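You operate a simulated robot arm through the tools that you are given. There is no shell and no other tool.

The job below is to be done with a simulated robot arm. You get a single attempt, and the scene is never put back.

JOB
Scrub the grey dirt off the belt with the pad and cleaner.
Fine: open the cleaner tin and wet the pad on it first; put the pad back and the lid on the tin. The line stays locked off, the carriage on its prop. What is to be rubbed or washed off counts as gone when no trace of it is left.

The check looks at the end state, three seconds after you hand in, the way a careful person would. Anything else that was tipped, shoved, dropped, spilled or broken makes it a failure. A push-on lid holds only when it is set on centred and level and pressed home; a screw cap is set on level and turned clockwise until tight.

ROBOT AND FRAMES
A 7-joint arm with a two-finger parallel gripper, fixed in place. Base frame: the origin is on the floor under the middle of its stand, x ahead of it, y to its left, z up. Units: mm, rad, N and s.
It reaches about 792 mm from its shoulder. Its first joint turns from -1.152 to 1.152 rad. Payload 2.4 kg.
Tool frame: the origin (TCP) lies between the finger pads and is the grasp point; the fingertips stand 30 mm ahead of it; z points along the fingers, y is the line along which they close. Largest opening 94 mm; finger width 28, thickness 10; the body of the gripper, 50 by 96 mm, starts 55 mm behind the TCP.
Orientation is told as [roll, pitch, yaw] about the base's x, y, z axes, in that order, counted from this pose: with the fingers straight down and closing along the base's y, the tool's x points along the base's -x, its y along +y and its z along -z.

CONTROLS
- The arm moves only by the tool send_rows. Its argument "increments" is one flat list of numbers, 7 for each row, row after row: the turn, a rotation vector about the tool's x, y, z in rad, then the shift along the tool's x, y, z in mm, then the closure in counts, from 0 (fully open) to 255 (shut). In form: [wx, wy, wz, x, y, z, hand, wx, wy, wz, x, y, z, hand, ...]. A call has 1 to 20 rows; each row shifts and turns the commanded pose from where the row before left it, along the tool's axes as they then stand. Each row takes 0.2 s and may step no farther than 50 mm and 0.15 rad from the row before; otherwise, or with a gripper value out of range, the whole call is refused. Where a pose cannot be reached the arm comes as near as it can. A force on the tool above 40 N (or 10 N above the force at the start of the call, whichever is more), or a blocked arm, ends the call early, and 0.2 s more pass. Each finger travels about 153 mm/s and halts on what it meets, pressing with about 23 N; the grip force reading is that of the motor and also rises with nothing between the fingers. The clock runs only during rows and for 0.2 s after the last one: add rows that do not move to give the fingers time. The reply holds the time, the measured pose of the TCP, the force on the tool along the base axes, the opening and the grip force, in the units named above and with some noise, with the torque about the TCP (base axes, N m) and any sound that the robot's microphone picked up, and new pictures: "show" is both (left out), scene, wrist or none.
- Cameras (640 x 400 px; columns grow to the right, rows downward): "scene" is fixed at [42.3, 476.7, 1449.6]; the picture's right is [-0.72, -0.69, 0.00], its down [-0.35, 0.37, -0.86] and it looks along [0.59, -0.62, -0.51] (base axes); focal length 331 px, centre (320, 200). "wrist" rides on the gripper at [76, 14, -102] in the tool frame; the picture's right is [-0.18, 0.98, 0.00], its down [-0.75, -0.14, -0.64] and it looks along [-0.63, -0.12, 0.77] (tool axes); focal length 243 px, centre (320, 200). There is no depth. A picture from a camera that has moved, and an enlarged one, comes with that camera's place and axes in the base frame and with its lens.
- enlarge(camera, box): a new picture of the part [left, top, right, bottom] of that camera's present view, enlarged. No time passes.
- close_job(): hands the job in; it is judged then, once.

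Places have to be worked out from the pictures, the camera data and where the tool is seen. Open the gripper and draw the arm clear of the work before you hand the job in, unless the task says otherwise.

The tools are called as a command line: name --argument value ..., lists and objects as JSON in quotes. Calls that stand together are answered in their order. send_rows: Moves the arm, as the interface text tells. Its arguments: {"type":"object","properties":{"increments":{"type":"array","items":{"type":"number"}},"show":{"type":"string","enum":["both","scene","wrist","none"]}},"required":["increments"]} The other tools are called the same way: enlarge (camera, box) takes an enlarged picture of a part of a camera's view; close_job () hands the job in.

At the start:

```text
clock: 0.0
tcp_pos: [385.0, 39.8, 1175.5]
ee_rot: [-0.001, -0.002, 0.0]
ft_force: [-0.5, -0.4, -0.3]
torque: [0.01, 0.02, 0.02]
width: 93.9
finger_force: 0.0
```

scene: 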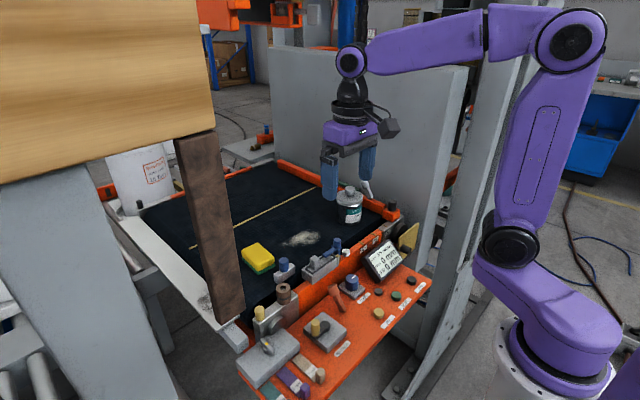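
wrist: 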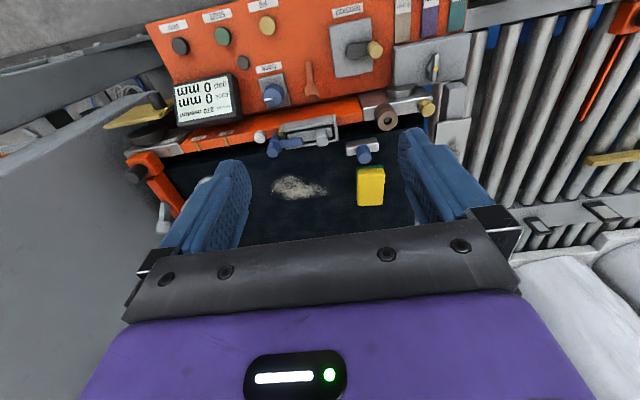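

I'll start by looking more closely at the work area before moving anything.

enlarge --camera "scene" --box '[230, 170, 430, 295]'

enlarge --camera "wrist" --box '[120, 80, 480, 305]'

enlarge --camera "scene" --box '[160, 260, 440, 400]'

```text
3.20 times, centred on (330, 232) of scene
camera zoom: at [42.3, 476.7, 1449.6], right [-0.72, -0.69, 0.0], down [-0.35, 0.37, -0.86], along [0.59, -0.62, -0.51], focal length 1058 px, centre (288, 96)
```

zoom: 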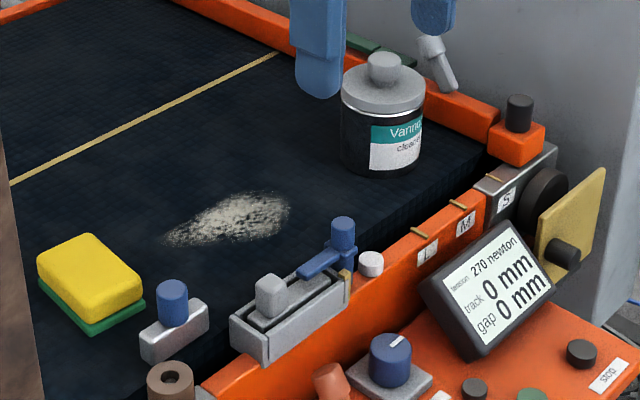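

```text
1.78 times, centred on (300, 192) of wrist
camera zoom: at [309.2, 54.2, 1277.6], right [0.18, 0.98, 0.0], down [0.75, -0.14, 0.64], along [0.63, -0.12, -0.77], focal length 431 px, centre (356, 213)
```

zoom: 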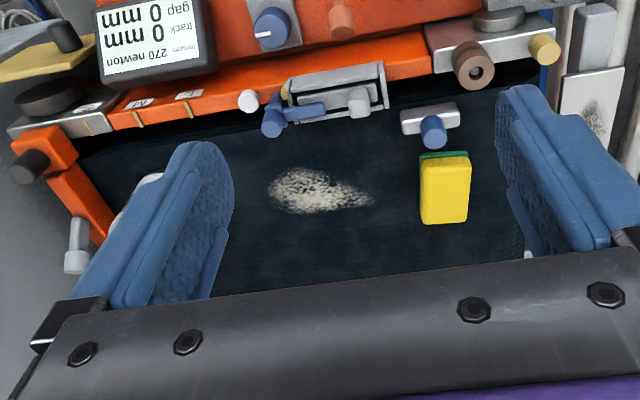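

```text
2.29 times, centred on (300, 330) of scene
camera zoom: at [42.3, 476.7, 1449.6], right [-0.72, -0.69, 0.0], down [-0.35, 0.37, -0.86], along [0.59, -0.62, -0.51], focal length 756 px, centre (366, -97)
```

zoom: 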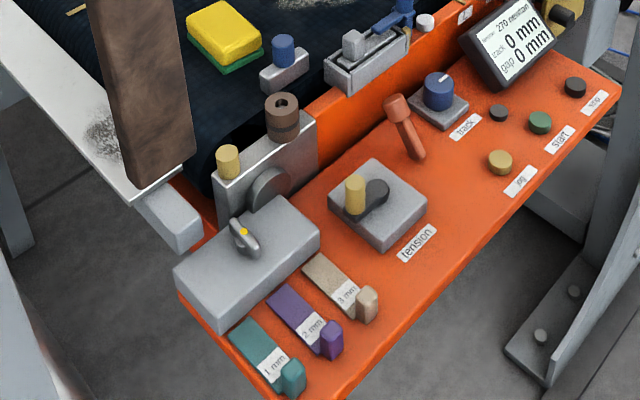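

The belt plane triangulates to about z≈865. The dirt is near (606,-45), the pad near (628,100), and the tin near (577,-216) with its knob top at about 970. I'll move the arm through free air toward the right to get a wrist view of the tin.

send_rows --increments '[0, 0, 0, 0, -30, -5, 0, 0, 0, 0, 0, -30, -5, 0, 0, 0, 0, 0, -30, -5, 0, 0, 0, 0, 0, -30, -5, 0, 0, 0, 0, 0, -30, -5, 0, 0, 0, 0, 0, 0, 0, 0]' --show "both"

```text
clock: 1.4
tcp_pos: [386.6, -110.7, 1196.9]
ee_rot: [0.0, 0.0, 0.0]
ft_force: [-0.4, 1.3, 0.4]
torque: [0.05, 0.02, -0.01]
width: 94.0
finger_force: 0.1
camera wrist: at [309.4, -96.1, 1299.4], right [0.18, 0.98, 0.0], down [0.75, -0.14, 0.64], along [0.63, -0.12, -0.77], focal length 243 px, centre (320, 200)
```

scene: 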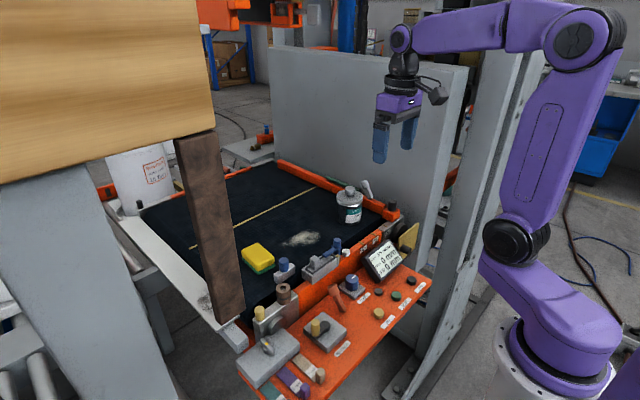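
wrist: 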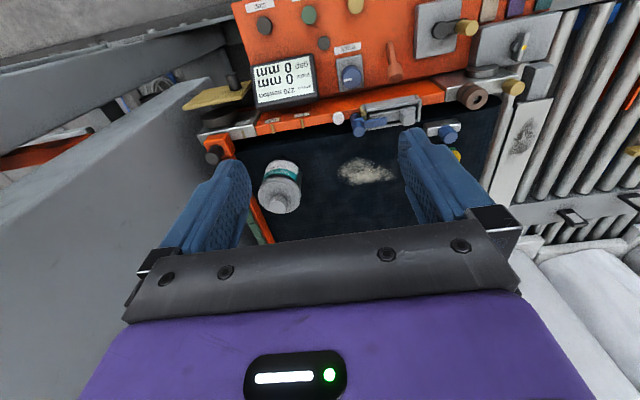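

The tin is now visible in both cameras. I'll enlarge both views so I can measure the tin, lid and pad.

enlarge --camera "scene" --box '[310, 170, 406, 230]'

enlarge --camera "wrist" --box '[220, 130, 420, 255]'

enlarge --camera "scene" --box '[226, 220, 322, 280]'

enlarge --camera "scene" --box '[90, 120, 290, 330]'

```text
6.67 times, centred on (358, 200) of scene
camera zoom: at [42.3, 476.7, 1449.6], right [-0.72, -0.69, 0.0], down [-0.35, 0.37, -0.86], along [0.59, -0.62, -0.51], focal length 2204 px, centre (67, 200)
```

zoom: 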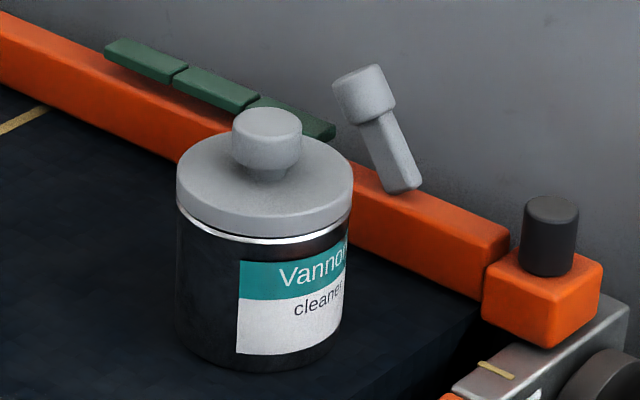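

```text
3.20 times, centred on (320, 192) of wrist
camera zoom: at [309.4, -96.1, 1299.4], right [0.18, 0.98, 0.0], down [0.75, -0.14, 0.64], along [0.63, -0.12, -0.77], focal length 776 px, centre (320, 224)
```

zoom: 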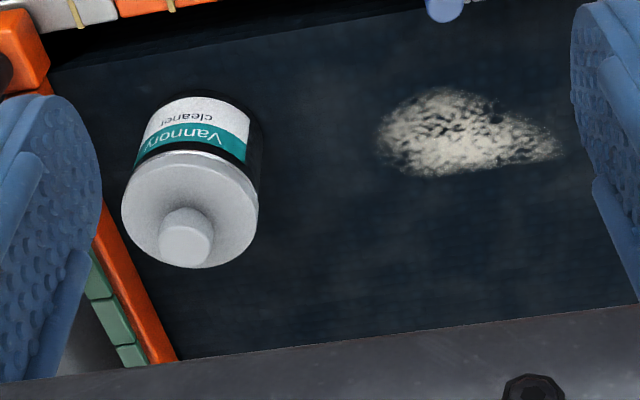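

```text
6.67 times, centred on (274, 250) of scene
camera zoom: at [42.3, 476.7, 1449.6], right [-0.72, -0.69, 0.0], down [-0.35, 0.37, -0.86], along [0.59, -0.62, -0.51], focal length 2204 px, centre (627, -133)
```

zoom: 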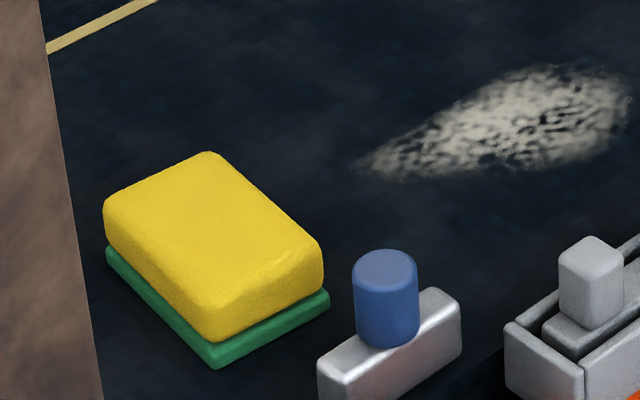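

```text
1.90 times, centred on (190, 225) of scene
camera zoom: at [42.3, 476.7, 1449.6], right [-0.72, -0.69, 0.0], down [-0.35, 0.37, -0.86], along [0.59, -0.62, -0.51], focal length 630 px, centre (568, 152)
```

zoom: 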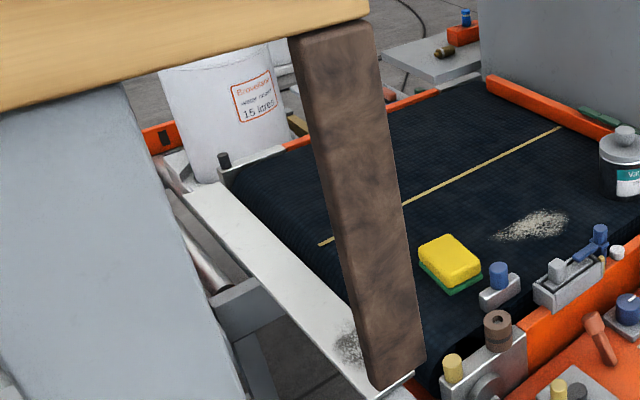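

Refined estimate: the tin axis is at about (585–591, -219…-229) and the knob top at z≈960–970. The prop post stands near (517,265) with the carriage edge at y≈214 and z>1270, so I'll keep well away from y>150. Now I'll move to a hover well above the tin.

send_rows --increments '[0, 0, 0, -25, -14, 11, 0, 0, 0, 0, -25, -14, 11, 0, 0, 0, 0, -25, -14, 11, 0, 0, 0, 0, -25, -14, 11, 0, 0, 0, 0, -25, -14, 11, 0, 0, 0, 0, -25, -14, 11, 0, 0, 0, 0, -25, -14, 11, 0, 0, 0, 0, -25, -14, 10, 0, 0, 0, 0, 0, 0, 0, 0, 0, 0, 0, 0, 0, 0, 0]' --show "both"

```text
clock: 3.6
tcp_pos: [587.6, -223.3, 1112.0]
ee_rot: [0.0, 0.001, 0.0]
ft_force: [0.6, -0.3, 0.2]
torque: [-0.01, 0.02, 0.0]
width: 94.1
finger_force: 0.1
camera wrist: at [510.9, -207.2, 1215.2], right [0.18, 0.98, 0.0], down [0.75, -0.14, 0.64], along [0.63, -0.12, -0.77], focal length 243 px, centre (320, 200)
```

scene: 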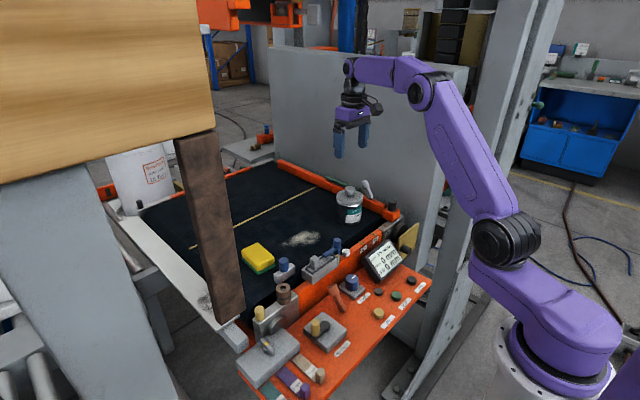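
wrist: 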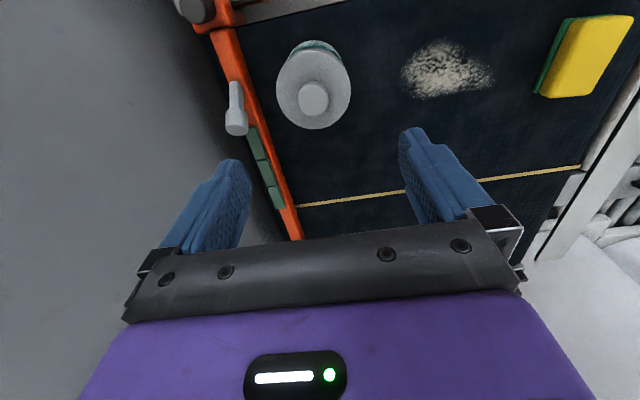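

The knob appears slightly left of the tool axis. I'll enlarge both views for a precise measurement.

enlarge --camera "wrist" --box '[232, 30, 392, 130]'

enlarge --camera "scene" --box '[310, 80, 406, 140]'

enlarge --camera "wrist" --box '[380, 10, 640, 172]'

```text
4.00 times, centred on (312, 80) of wrist
camera zoom: at [510.9, -207.2, 1215.2], right [0.18, 0.98, 0.0], down [0.75, -0.14, 0.64], along [0.63, -0.12, -0.77], focal length 970 px, centre (352, 680)
```

zoom: 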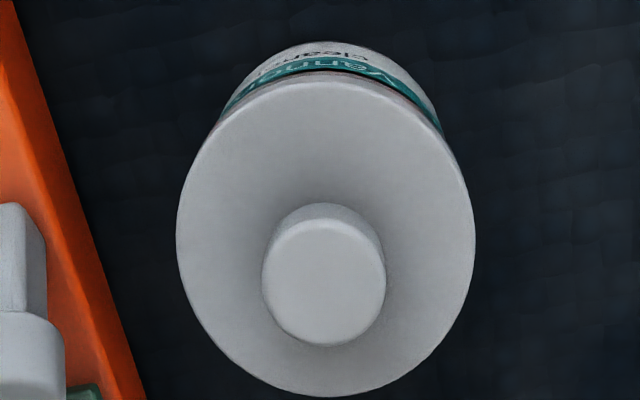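

```text
6.67 times, centred on (358, 110) of scene
camera zoom: at [42.3, 476.7, 1449.6], right [-0.72, -0.69, 0.0], down [-0.35, 0.37, -0.86], along [0.59, -0.62, -0.51], focal length 2204 px, centre (67, 800)
```

zoom: 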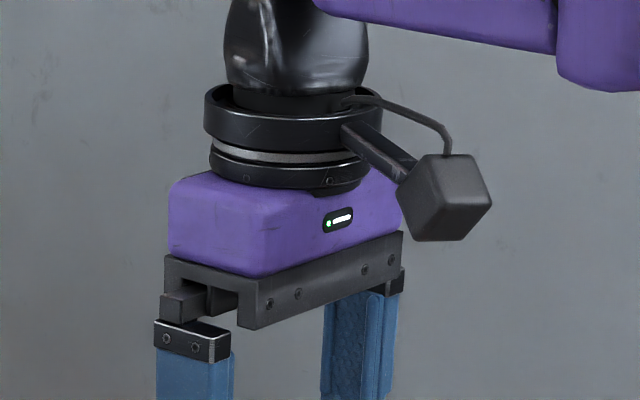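

```text
2.46 times, centred on (510, 91) of wrist
camera zoom: at [510.9, -207.2, 1215.2], right [0.18, 0.98, 0.0], down [0.75, -0.14, 0.64], along [0.63, -0.12, -0.77], focal length 597 px, centre (-148, 468)
```

zoom: 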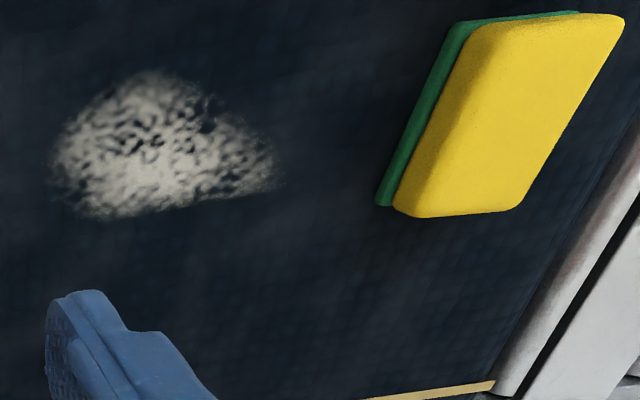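

The knob centre comes out at about (588,-228) with its top at z≈964. I'll narrow the fingers to around 60 mm, centre over the knob and descend to just above it.

send_rows --increments '[0, 0, 0, 0, -5, 20, 90, 0, 0, 0, 0, 0, 25, 90, 0, 0, 0, 0, 0, 25, 90, 0, 0, 0, 0, 0, 20, 90, 0, 0, 0, 0, 0, 15, 90, 0, 0, 0, 0, 0, 0, 90, 0, 0, 0, 0, 0, 0, 90]' --show "both"

enlarge --camera "wrist" --box '[220, 80, 420, 205]'

enlarge --camera "scene" --box '[310, 150, 406, 210]'

```text
clock: 5.2
tcp_pos: [585.7, -229.4, 1006.9]
ee_rot: [0.001, -0.001, 0.001]
ft_force: [0.7, 0.6, 0.5]
torque: [-0.01, 0.03, 0.01]
width: 61.0
finger_force: 0.2
camera wrist: at [509.9, -213.1, 1109.2], right [0.18, 0.98, 0.0], down [0.75, -0.14, 0.64], along [0.63, -0.12, -0.77], focal length 243 px, centre (320, 200)
```

scene: 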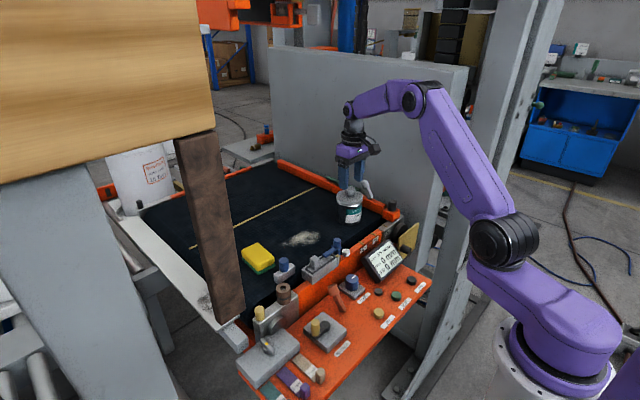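
wrist: 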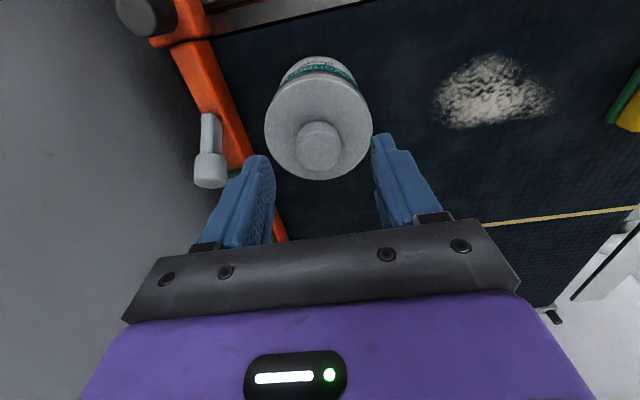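

```text
3.20 times, centred on (320, 142) of wrist
camera zoom: at [509.9, -213.1, 1109.2], right [0.18, 0.98, 0.0], down [0.75, -0.14, 0.64], along [0.63, -0.12, -0.77], focal length 776 px, centre (320, 384)
```

zoom: 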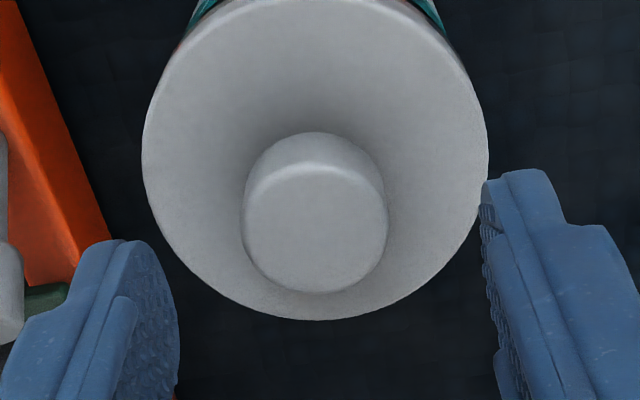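

```text
6.67 times, centred on (358, 180) of scene
camera zoom: at [42.3, 476.7, 1449.6], right [-0.72, -0.69, 0.0], down [-0.35, 0.37, -0.86], along [0.59, -0.62, -0.51], focal length 2204 px, centre (67, 333)
```

zoom: 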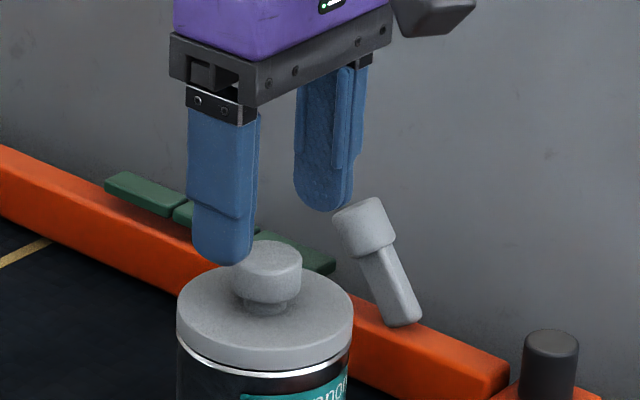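

The knob is centred within about 1 mm, with its top at z≈966 and the lid plane at about 941. I'll descend 28 mm to straddle the knob head, nudge x by +1 mm, and check before closing.

send_rows --increments '[0, 0, 0, -1, 0, 8, 90, 0, 0, 0, 0, 0, 8, 90, 0, 0, 0, 0, 0, 7, 90, 0, 0, 0, 0, 0, 5, 90, 0, 0, 0, 0, 0, 0, 90]' --show "both"

enlarge --camera "scene" --box '[310, 150, 406, 210]'

enlarge --camera "wrist" --box '[220, 80, 420, 205]'

```text
clock: 6.4
tcp_pos: [586.8, -227.5, 979.3]
ee_rot: [-0.001, 0.001, 0.0]
ft_force: [0.4, -0.2, 0.1]
torque: [0.01, -0.03, -0.02]
width: 60.9
finger_force: 0.1
camera wrist: at [510.3, -213.2, 1081.3], right [0.18, 0.98, 0.0], down [0.75, -0.14, 0.64], along [0.63, -0.12, -0.77], focal length 243 px, centre (320, 200)
```

scene: 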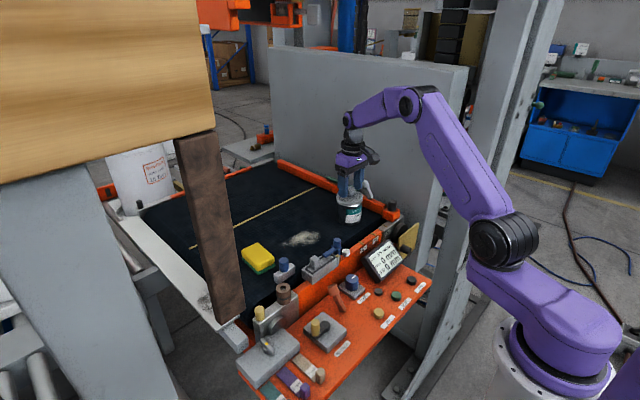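
wrist: 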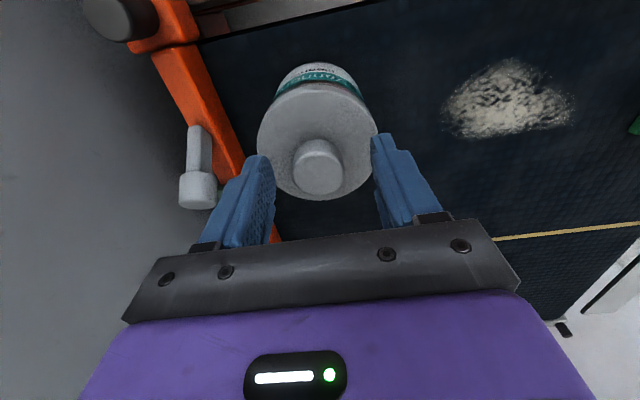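

```text
6.67 times, centred on (358, 180) of scene
camera zoom: at [42.3, 476.7, 1449.6], right [-0.72, -0.69, 0.0], down [-0.35, 0.37, -0.86], along [0.59, -0.62, -0.51], focal length 2204 px, centre (67, 333)
```

zoom: 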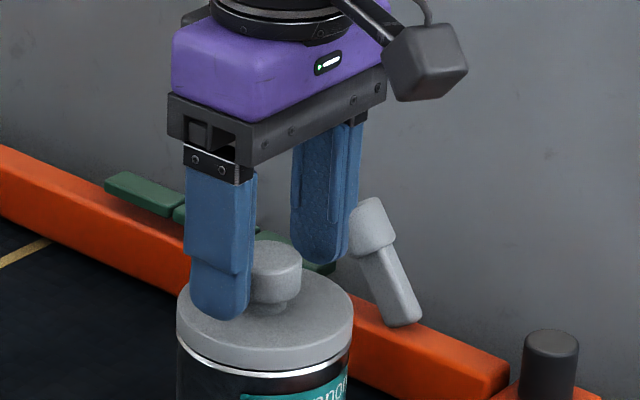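

```text
3.20 times, centred on (320, 142) of wrist
camera zoom: at [510.3, -213.2, 1081.3], right [0.18, 0.98, 0.0], down [0.75, -0.14, 0.64], along [0.63, -0.12, -0.77], focal length 776 px, centre (320, 384)
```

zoom: 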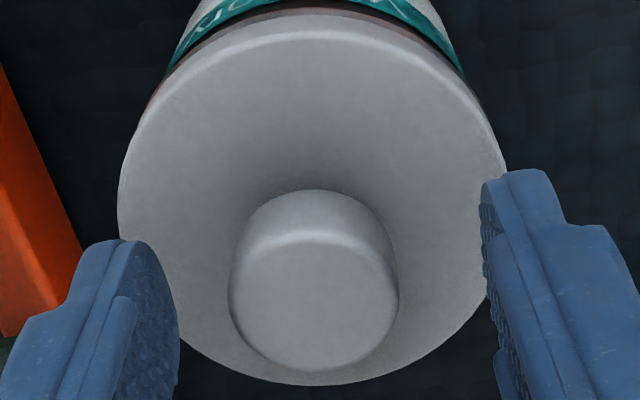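

The knob sits between the fingers with no contact force. I'll close gently, first to about 35 mm and then fully.

send_rows --increments '[0, 0, 0, 0, -1, 0, 140, 0, 0, 0, 0, 0, 0, 158, 0, 0, 0, 0, 0, 0, 175, 0, 0, 0, 0, 0, 0, 190, 0, 0, 0, 0, 0, 0, 255, 0, 0, 0, 0, 0, 0, 255]' --show "both"

enlarge --camera "scene" --box '[310, 150, 406, 210]'

enlarge --camera "wrist" --box '[220, 80, 420, 205]'

```text
clock: 7.8
tcp_pos: [587.3, -230.4, 980.5]
ee_rot: [0.0, 0.001, 0.0]
ft_force: [-0.2, 0.4, -0.2]
torque: [0.03, 0.01, 0.01]
width: 29.7
finger_force: 23.0
heard: snap
camera wrist: at [510.4, -213.8, 1081.6], right [0.18, 0.98, 0.0], down [0.75, -0.14, 0.64], along [0.63, -0.12, -0.77], focal length 243 px, centre (320, 200)
```

scene: 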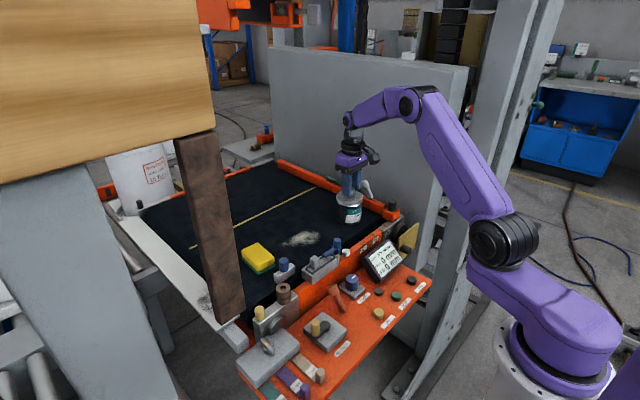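
wrist: 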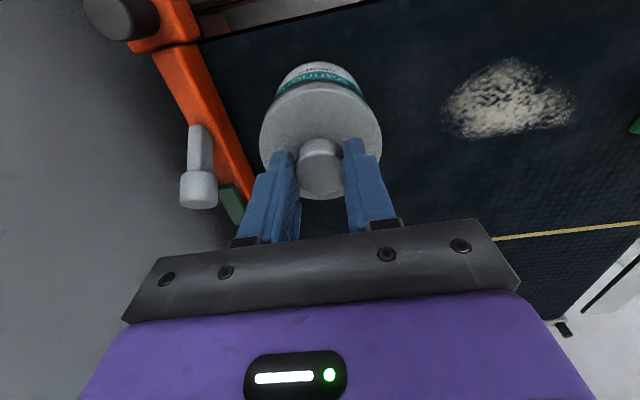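

```text
6.67 times, centred on (358, 180) of scene
camera zoom: at [42.3, 476.7, 1449.6], right [-0.72, -0.69, 0.0], down [-0.35, 0.37, -0.86], along [0.59, -0.62, -0.51], focal length 2204 px, centre (67, 333)
```

zoom: 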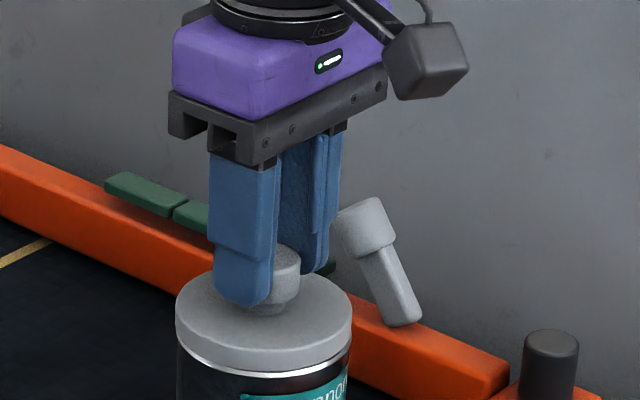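

```text
3.20 times, centred on (320, 142) of wrist
camera zoom: at [510.4, -213.8, 1081.6], right [0.18, 0.98, 0.0], down [0.75, -0.14, 0.64], along [0.63, -0.12, -0.77], focal length 776 px, centre (320, 384)
```

zoom: 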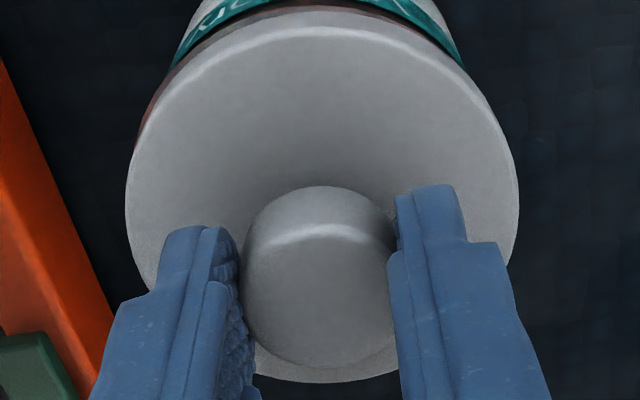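

I heard a snap on closing, so the lid probably popped loose, and the knob is held at 29.7 mm. I'll lift slowly and check whether only the lid comes up.

send_rows --increments '[0, 0, 0, 0, 0, -3, 255, 0, 0, 0, 0, 0, -3, 255, 0, 0, 0, 0, 0, -3, 255, 0, 0, 0, 0, 0, -3, 255]' --show "both"

enlarge --camera "scene" --box '[310, 170, 406, 230]'

```text
clock: 8.8
tcp_pos: [587.9, -229.4, 993.4]
ee_rot: [0.001, 0.002, 0.0]
ft_force: [-0.1, -0.5, 0.0]
torque: [-0.01, 0.0, -0.02]
width: 32.1
finger_force: 0.1
camera wrist: at [510.5, -214.8, 1094.9], right [0.18, 0.98, 0.0], down [0.75, -0.14, 0.64], along [0.63, -0.12, -0.77], focal length 243 px, centre (320, 200)
```

scene: 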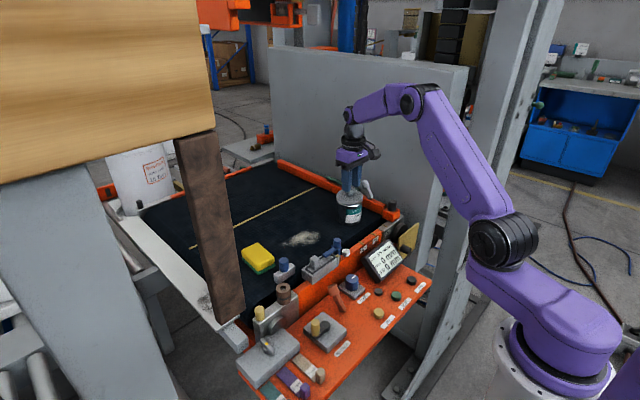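
wrist: 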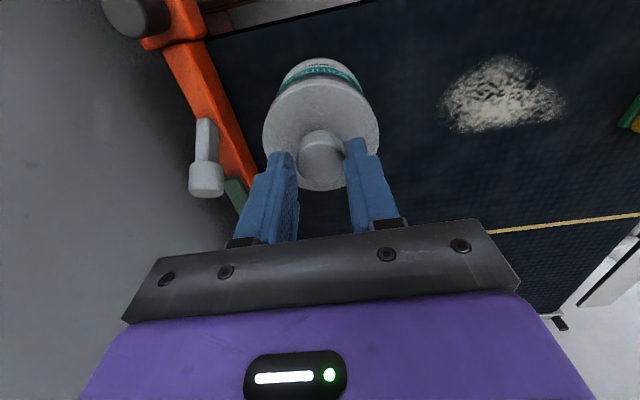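

```text
6.67 times, centred on (358, 200) of scene
camera zoom: at [42.3, 476.7, 1449.6], right [-0.72, -0.69, 0.0], down [-0.35, 0.37, -0.86], along [0.59, -0.62, -0.51], focal length 2204 px, centre (67, 200)
```

zoom: 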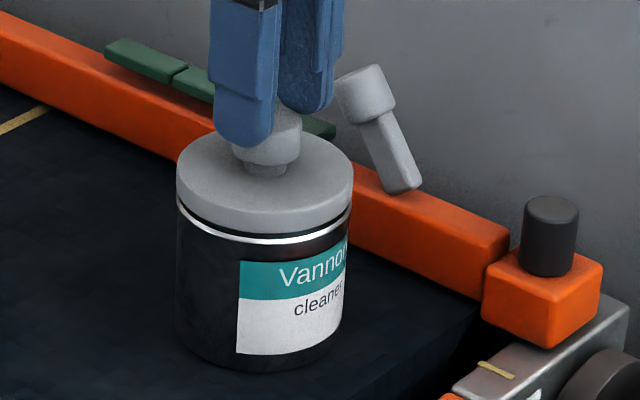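

The lid seems to have risen a few millimetres (a dark gap shows above the rim), but the grip reads loose and the fingers slid up the knob. I'll hold still one step and re-read.

send_rows --increments '[0, 0, 0, 0, 0, 0, 255, 0, 0, 0, 0, 0, 0, 255]' --show "none"

enlarge --camera "scene" --box '[326, 170, 390, 210]'

enlarge --camera "wrist" --box '[220, 80, 420, 205]'

```text
clock: 9.4
tcp_pos: [586.3, -230.3, 992.9]
ee_rot: [-0.001, 0.001, 0.002]
ft_force: [0.0, 0.4, 0.9]
torque: [-0.01, -0.01, 0.01]
width: 29.6
finger_force: 23.4
```

```text
10.00 times, centred on (358, 190) of scene
camera zoom: at [42.3, 476.7, 1449.6], right [-0.72, -0.69, 0.0], down [-0.35, 0.37, -0.86], along [0.59, -0.62, -0.51], focal length 3306 px, centre (-60, 300)
```

zoom: 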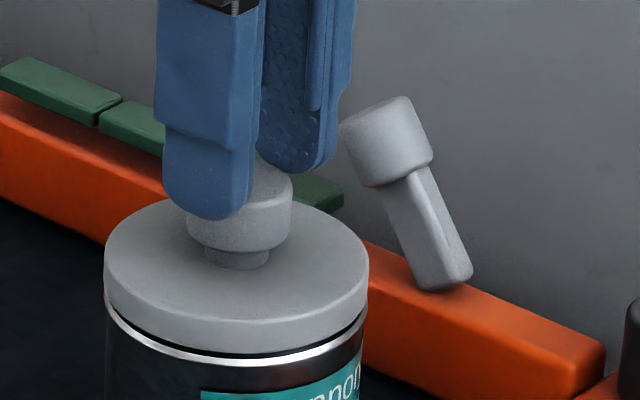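

```text
3.20 times, centred on (320, 142) of wrist
camera zoom: at [510.5, -214.6, 1094.8], right [0.18, 0.98, 0.0], down [0.75, -0.14, 0.64], along [0.63, -0.12, -0.77], focal length 776 px, centre (320, 384)
```

zoom: 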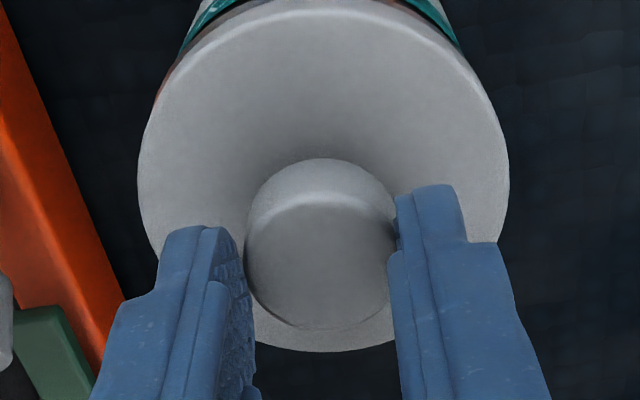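

The knob is gripped again, but the knob-top position says the lid has not risen, so the fingers just slipped up the head. I'll re-open, go back down to a low grip, and pull in small steps while reading the force.

send_rows --increments '[0, 0, 0, 0, 0, 0, 130, 0, 0, 0, 0, 0, 0, 120, 0, 0, 0, 0, 0, 5, 120, 0, 0, 0, 0, 0, 5, 120, 0, 0, 0, 0, 0, 5, 120, 0, 0, 0, 0, 0, 0, 120]' --show "none"

enlarge --camera "scene" --box '[326, 170, 390, 210]'

enlarge --camera "wrist" --box '[220, 80, 420, 205]'

```text
clock: 10.8
tcp_pos: [585.7, -229.3, 977.7]
ee_rot: [0.002, 0.0, 0.001]
ft_force: [0.3, 0.7, 0.6]
torque: [0.0, -0.01, -0.02]
width: 49.8
finger_force: 0.2
```

```text
10.00 times, centred on (358, 190) of scene
camera zoom: at [42.3, 476.7, 1449.6], right [-0.72, -0.69, 0.0], down [-0.35, 0.37, -0.86], along [0.59, -0.62, -0.51], focal length 3306 px, centre (-60, 300)
```

zoom: 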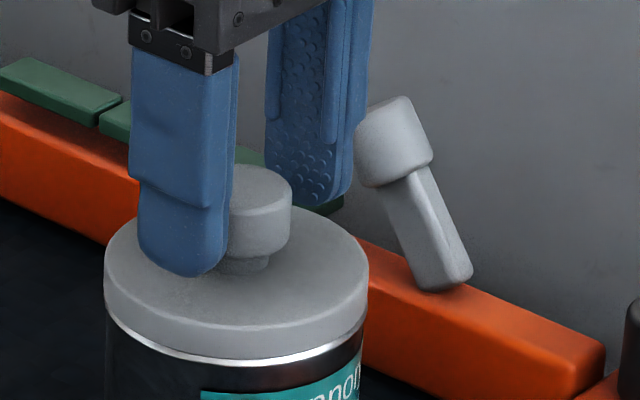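

```text
3.20 times, centred on (320, 142) of wrist
camera zoom: at [510.5, -213.9, 1079.9], right [0.18, 0.98, 0.0], down [0.75, -0.14, 0.64], along [0.63, -0.12, -0.77], focal length 776 px, centre (320, 384)
```

zoom: 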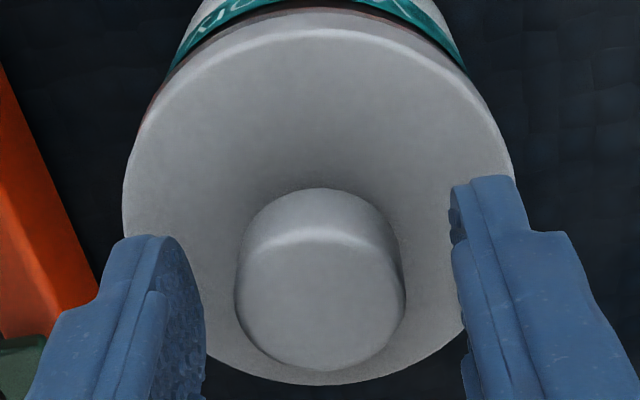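

Comparing views, the lid had been up about 2 mm while gripped and dropped back when I opened, so it seems loose. I'll grip low again and lift in very small steps.

send_rows --increments '[0, 0, 0, 0, 0, 0, 150, 0, 0, 0, 0, 0, 0, 165, 0, 0, 0, 0, 0, 0, 180, 0, 0, 0, 0, 0, 0, 255, 0, 0, 0, 0, 0, 0, 255, 0, 0, 0, 0, 0, 0, 255]' --show "none"

send_rows --increments '[0, 0, 0, 0, 0, -1.5, 255, 0, 0, 0, 0, 0, -1.5, 255]' --show "none"

enlarge --camera "scene" --box '[326, 170, 390, 210]'

```text
clock: 12.2
tcp_pos: [586.5, -229.2, 978.6]
ee_rot: [-0.001, -0.002, -0.001]
ft_force: [-0.5, 0.1, -0.4]
torque: [0.0, 0.01, -0.02]
width: 29.6
finger_force: 23.0
```

```text
clock: 12.8
tcp_pos: [585.7, -229.1, 981.1]
ee_rot: [-0.001, 0.001, 0.001]
ft_force: [-0.5, -0.2, -0.1]
torque: [0.0, 0.02, -0.04]
width: 29.5
finger_force: 23.6
```

```text
10.00 times, centred on (358, 190) of scene
camera zoom: at [42.3, 476.7, 1449.6], right [-0.72, -0.69, 0.0], down [-0.35, 0.37, -0.86], along [0.59, -0.62, -0.51], focal length 3306 px, centre (-60, 300)
```

zoom: 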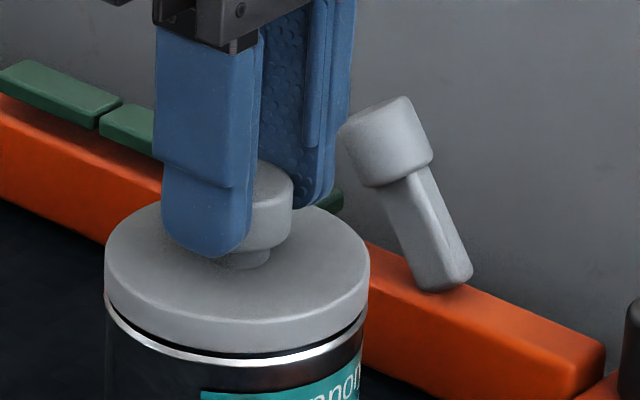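

The lid has risen with the grip, showing a dark gap above the rim, and the forces are negligible. I'll continue lifting slowly.

send_rows --increments '[0, 0, 0, 0, 0, -1.5, 255, 0, 0, 0, 0, 0, -1.5, 255]' --show "none"

enlarge --camera "scene" --box '[326, 170, 390, 210]'

enlarge --camera "wrist" --box '[220, 60, 420, 185]'

```text
clock: 13.4
tcp_pos: [586.4, -228.2, 984.0]
ee_rot: [0.001, 0.001, -0.002]
ft_force: [-0.2, 0.2, 0.5]
torque: [0.02, -0.03, -0.01]
width: 29.3
finger_force: 22.9
```

```text
10.00 times, centred on (358, 190) of scene
camera zoom: at [42.3, 476.7, 1449.6], right [-0.72, -0.69, 0.0], down [-0.35, 0.37, -0.86], along [0.59, -0.62, -0.51], focal length 3306 px, centre (-60, 300)
```

zoom: 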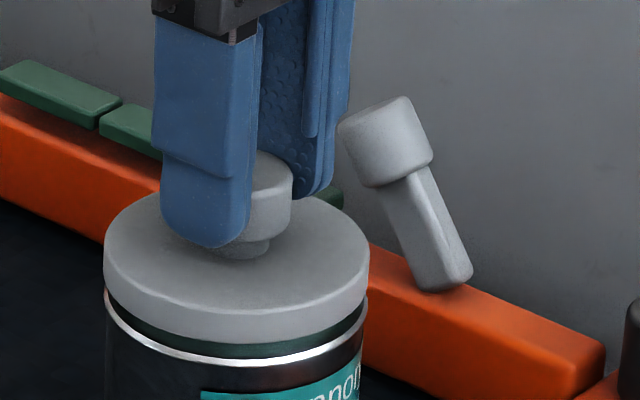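

```text
3.20 times, centred on (320, 122) of wrist
camera zoom: at [509.9, -213.4, 1086.4], right [0.18, 0.98, 0.0], down [0.75, -0.14, 0.64], along [0.63, -0.12, -0.77], focal length 776 px, centre (320, 448)
```

zoom: 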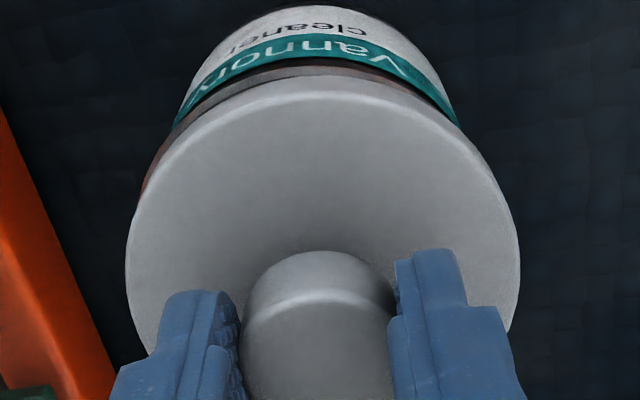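

The lid is now clearly separating, with a dark green inner ring visible. I'll keep lifting slowly.

send_rows --increments '[0, 0, 0, 0, 0, -2, 255, 0, 0, 0, 0, 0, -2, 255, 0, 0, 0, 0, 0, -2, 255]' --show "none"

enlarge --camera "scene" --box '[326, 170, 390, 210]'

```text
clock: 14.2
tcp_pos: [586.7, -227.4, 990.5]
ee_rot: [0.0, 0.0, -0.001]
ft_force: [-0.3, 0.9, 0.0]
torque: [-0.04, 0.04, -0.02]
width: 29.7
finger_force: 22.6
```

```text
10.00 times, centred on (358, 190) of scene
camera zoom: at [42.3, 476.7, 1449.6], right [-0.72, -0.69, 0.0], down [-0.35, 0.37, -0.86], along [0.59, -0.62, -0.51], focal length 3306 px, centre (-60, 300)
```

zoom: 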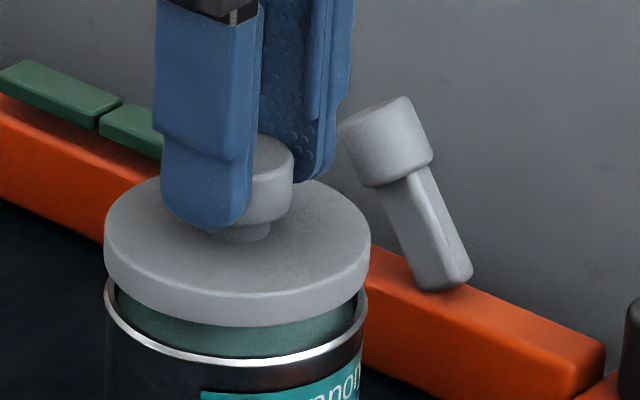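

The lid is off the rim, with green cleaner showing inside. I'll raise it clear, to TCP z≈1040.

send_rows --increments '[0, 0, 0, 0, 0, -3, 255, 0, 0, 0, 0, 0, -4, 255, 0, 0, 0, 0, 0, -5, 255, 0, 0, 0, 0, 0, -6, 255, 0, 0, 0, 0, 0, -8, 255, 0, 0, 0, 0, 0, -8, 255, 0, 0, 0, 0, 0, -8, 255, 0, 0, 0, 0, 0, -8, 255]' --show "both"

enlarge --camera "scene" --box '[310, 160, 406, 220]'

```text
clock: 16.0
tcp_pos: [586.5, -228.8, 1038.7]
ee_rot: [-0.001, 0.0, 0.001]
ft_force: [-1.0, 1.3, -0.7]
torque: [0.01, -0.02, -0.02]
width: 29.5
finger_force: 23.2
camera wrist: at [510.1, -214.4, 1141.6], right [0.18, 0.98, 0.0], down [0.75, -0.14, 0.64], along [0.63, -0.12, -0.77], focal length 243 px, centre (320, 200)
```

scene: 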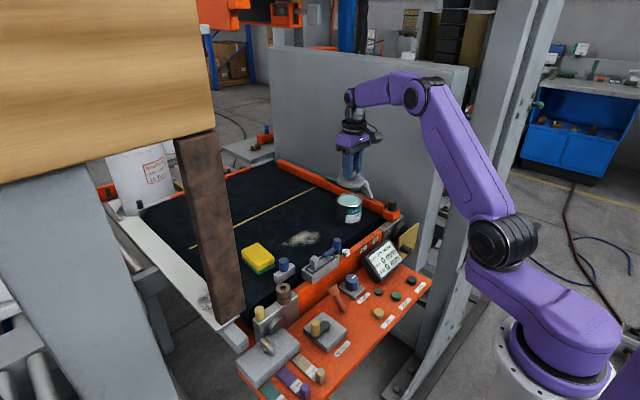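
wrist: 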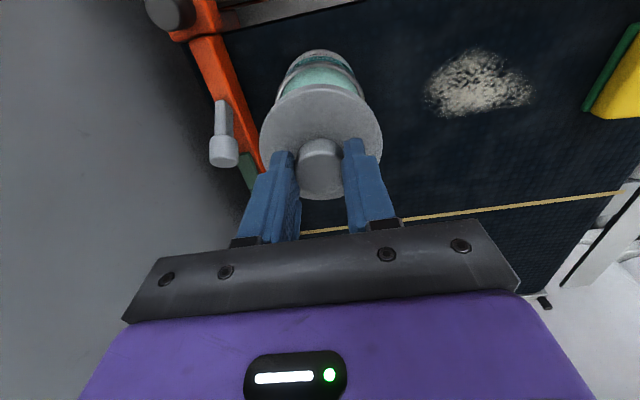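

```text
6.67 times, centred on (358, 190) of scene
camera zoom: at [42.3, 476.7, 1449.6], right [-0.72, -0.69, 0.0], down [-0.35, 0.37, -0.86], along [0.59, -0.62, -0.51], focal length 2204 px, centre (67, 267)
```

zoom: 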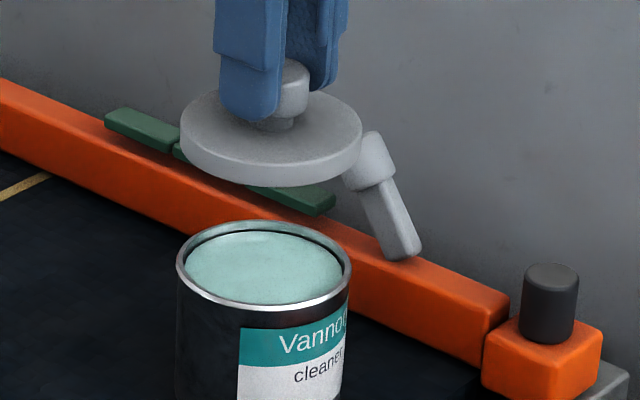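

The tin is open: the rim centre is at about (587,-228) and z≈928, with mint cleaner just below the rim. I'll carry the lid over a clean spot on the belt near (675,-185).

send_rows --increments '[0, 0, 0, -15, 7, 0, 255, 0, 0, 0, -20, 10, 0, 255, 0, 0, 0, -20, 10, 0, 255, 0, 0, 0, -20, 10, 0, 255, 0, 0, 0, -14, 7, 0, 255, 0, 0, 0, 0, 0, 20, 255, 0, 0, 0, 0, 0, 25, 255, 0, 0, 0, 0, 0, 25, 255, 0, 0, 0, 0, 0, 20, 255, 0, 0, 0, 0, 0, 15, 255, 0, 0, 0, 0, 0, 0, 255]' --show "both"

enlarge --camera "scene" --box '[280, 150, 408, 230]'

```text
clock: 18.4
tcp_pos: [658.2, -185.9, 931.4]
ee_rot: [0.001, 0.0, -0.001]
ft_force: [0.3, 0.3, -0.7]
torque: [-0.03, 0.0, 0.05]
width: 29.6
finger_force: 23.3
out of reach, approached as far as the arm can: row 4, 5
camera wrist: at [581.0, -171.2, 1033.9], right [0.18, 0.98, 0.0], down [0.75, -0.14, 0.64], along [0.63, -0.12, -0.77], focal length 243 px, centre (320, 200)
```

scene: 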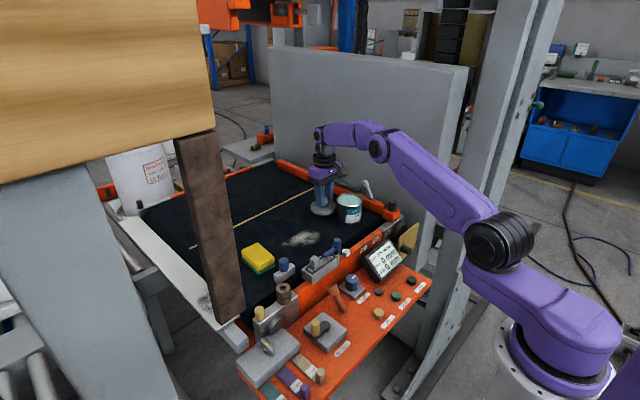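
wrist: 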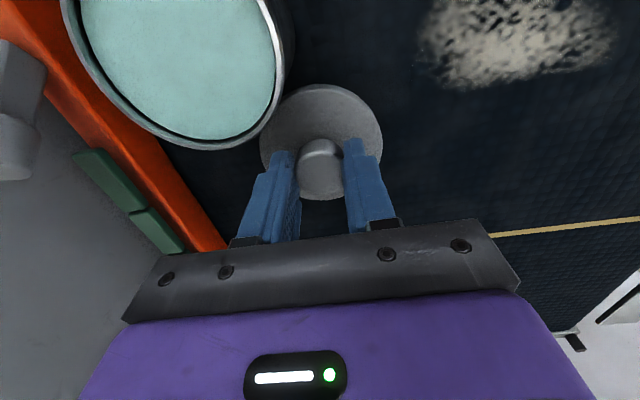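

```text
5.00 times, centred on (344, 190) of scene
camera zoom: at [42.3, 476.7, 1449.6], right [-0.72, -0.69, 0.0], down [-0.35, 0.37, -0.86], along [0.59, -0.62, -0.51], focal length 1653 px, centre (200, 250)
```

zoom: 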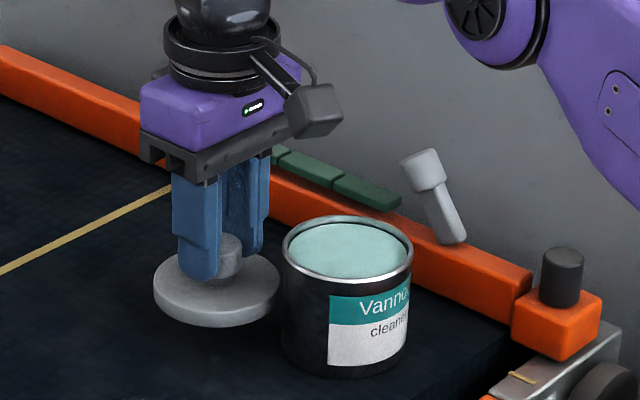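

The reach limit stopped me at x=658, leaving the lid only about 2 mm from the tin, although the forces show no contact. I'll shift +y by 22 mm, away from the tin, before lowering further.

send_rows --increments '[0, 0, 0, 0, 6, 0, 255, 0, 0, 0, 0, 8, 0, 255, 0, 0, 0, 0, 8, 0, 255, 0, 0, 0, 0, 0, 4, 255, 0, 0, 0, 0, 0, 4, 255, 0, 0, 0, 0, 0, 0, 255]' --show "none"

enlarge --camera "scene" --box '[280, 160, 408, 240]'

```text
clock: 19.8
tcp_pos: [658.1, -162.5, 925.7]
ee_rot: [0.0, 0.001, 0.0]
ft_force: [-0.3, -0.3, -1.2]
torque: [0.0, 0.0, 0.02]
width: 29.5
finger_force: 22.5
```

```text
5.00 times, centred on (344, 200) of scene
camera zoom: at [42.3, 476.7, 1449.6], right [-0.72, -0.69, 0.0], down [-0.35, 0.37, -0.86], along [0.59, -0.62, -0.51], focal length 1653 px, centre (200, 200)
```

zoom: 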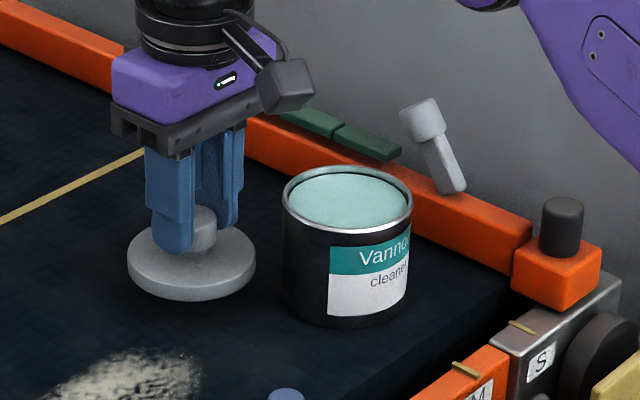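

It's clear of the tin now. I'll lower in small steps and watch the vertical force for belt contact.

send_rows --increments '[0, 0, 0, 0, 0, 3, 255, 0, 0, 0, 0, 0, 3, 255]' --show "none"

send_rows --increments '[0, 0, 0, 0, 0, 2, 255, 0, 0, 0, 0, 0, 2, 255]' --show "none"

enlarge --camera "scene" --box '[280, 160, 408, 240]'

```text
clock: 20.4
tcp_pos: [656.7, -164.5, 918.4]
ee_rot: [0.0, 0.001, -0.001]
ft_force: [-0.1, 0.5, -0.8]
torque: [0.0, 0.0, 0.0]
width: 29.5
finger_force: 23.4
```

```text
clock: 21.0
tcp_pos: [657.3, -162.9, 913.7]
ee_rot: [0.0, 0.0, 0.0]
ft_force: [0.2, -0.7, 0.3]
torque: [-0.03, 0.01, -0.01]
width: 29.7
finger_force: 22.9
```

```text
5.00 times, centred on (344, 200) of scene
camera zoom: at [42.3, 476.7, 1449.6], right [-0.72, -0.69, 0.0], down [-0.35, 0.37, -0.86], along [0.59, -0.62, -0.51], focal length 1653 px, centre (200, 200)
```

zoom: 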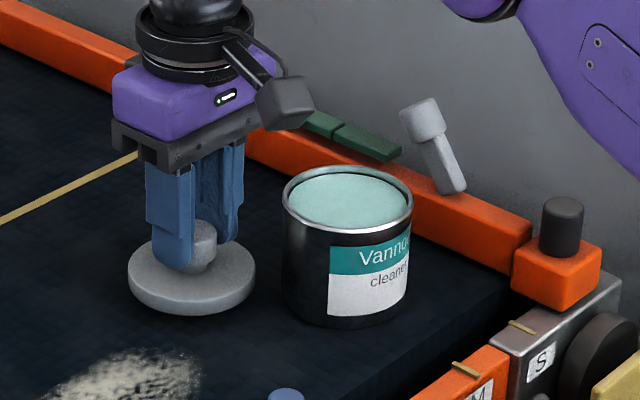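

No contact yet; the lid bottom is at roughly z≈864. Continuing down in small steps.

send_rows --increments '[0, 0, 0, 0, 0, 2, 255, 0, 0, 0, 0, 0, 1, 255]' --show "none"

send_rows --increments '[0, 0, 0, 0, 0, 1.5, 255, 0, 0, 0, 0, 0, 1, 255]' --show "none"

enlarge --camera "scene" --box '[280, 160, 408, 240]'

```text
clock: 21.6
tcp_pos: [659.6, -162.3, 910.7]
ee_rot: [0.0, 0.001, 0.001]
ft_force: [-0.4, -0.9, -0.8]
torque: [-0.01, 0.0, 0.0]
width: 29.4
finger_force: 22.4
```

```text
clock: 22.2
tcp_pos: [659.4, -162.7, 907.3]
ee_rot: [0.0, -0.001, 0.0]
ft_force: [-0.4, 0.5, -1.2]
torque: [0.01, 0.01, 0.01]
width: 29.6
finger_force: 23.2
```

```text
5.00 times, centred on (344, 200) of scene
camera zoom: at [42.3, 476.7, 1449.6], right [-0.72, -0.69, 0.0], down [-0.35, 0.37, -0.86], along [0.59, -0.62, -0.51], focal length 1653 px, centre (200, 200)
```

zoom: 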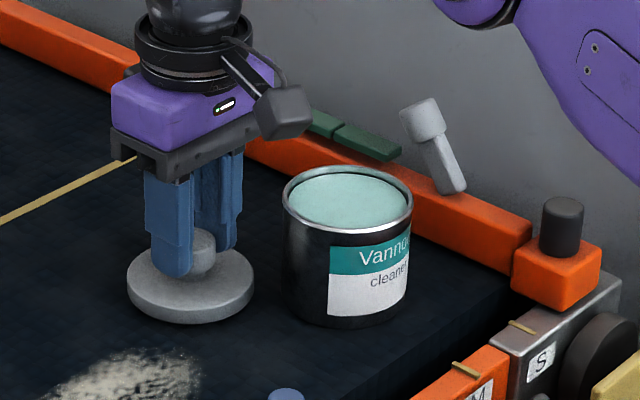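

Still free. Continuing with about 1 mm steps.

send_rows --increments '[0, 0, 0, 0, 0, 1, 255, 0, 0, 0, 0, 0, 1, 255]' --show "none"

send_rows --increments '[0, 0, 0, 0, 0, 1, 255, 0, 0, 0, 0, 0, 1, 255]' --show "none"

```text
clock: 22.8
tcp_pos: [658.2, -162.3, 906.8]
ee_rot: [0.0, 0.0, -0.001]
ft_force: [-0.3, -0.1, 0.3]
torque: [-0.01, -0.01, 0.0]
width: 29.4
finger_force: 23.3
```

```text
clock: 23.4
tcp_pos: [659.1, -164.0, 904.1]
ee_rot: [0.0, -0.001, -0.001]
ft_force: [0.4, -0.5, -1.0]
torque: [-0.03, 0.02, 0.01]
width: 29.4
finger_force: 22.8
```

send_rows --increments '[0, 0, 0, 0, 0, 1, 255, 0, 0, 0, 0, 0, 1, 255]' --show "none"

enlarge --camera "scene" --box '[290, 180, 354, 220]'

```text
clock: 24.0
tcp_pos: [657.0, -164.3, 903.8]
ee_rot: [0.0, -0.001, 0.002]
ft_force: [-3.6, 0.8, 5.6]
torque: [0.01, 0.07, 0.08]
width: 29.5
finger_force: 23.4
```

```text
10.00 times, centred on (322, 200) of scene
camera zoom: at [42.1, 476.8, 1449.5], right [-0.72, -0.69, 0.0], down [-0.35, 0.37, -0.86], along [0.59, -0.62, -0.51], focal length 3306 px, centre (300, 200)
```

zoom: 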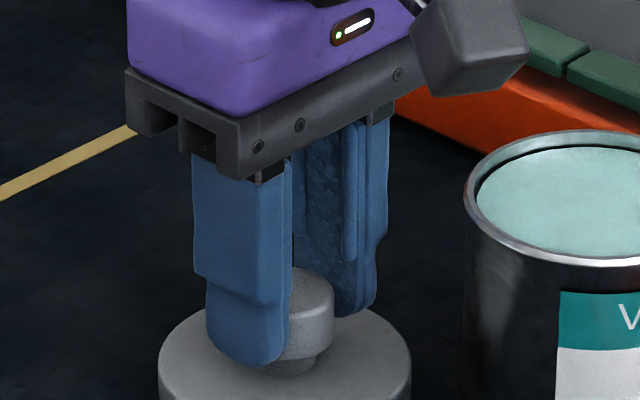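

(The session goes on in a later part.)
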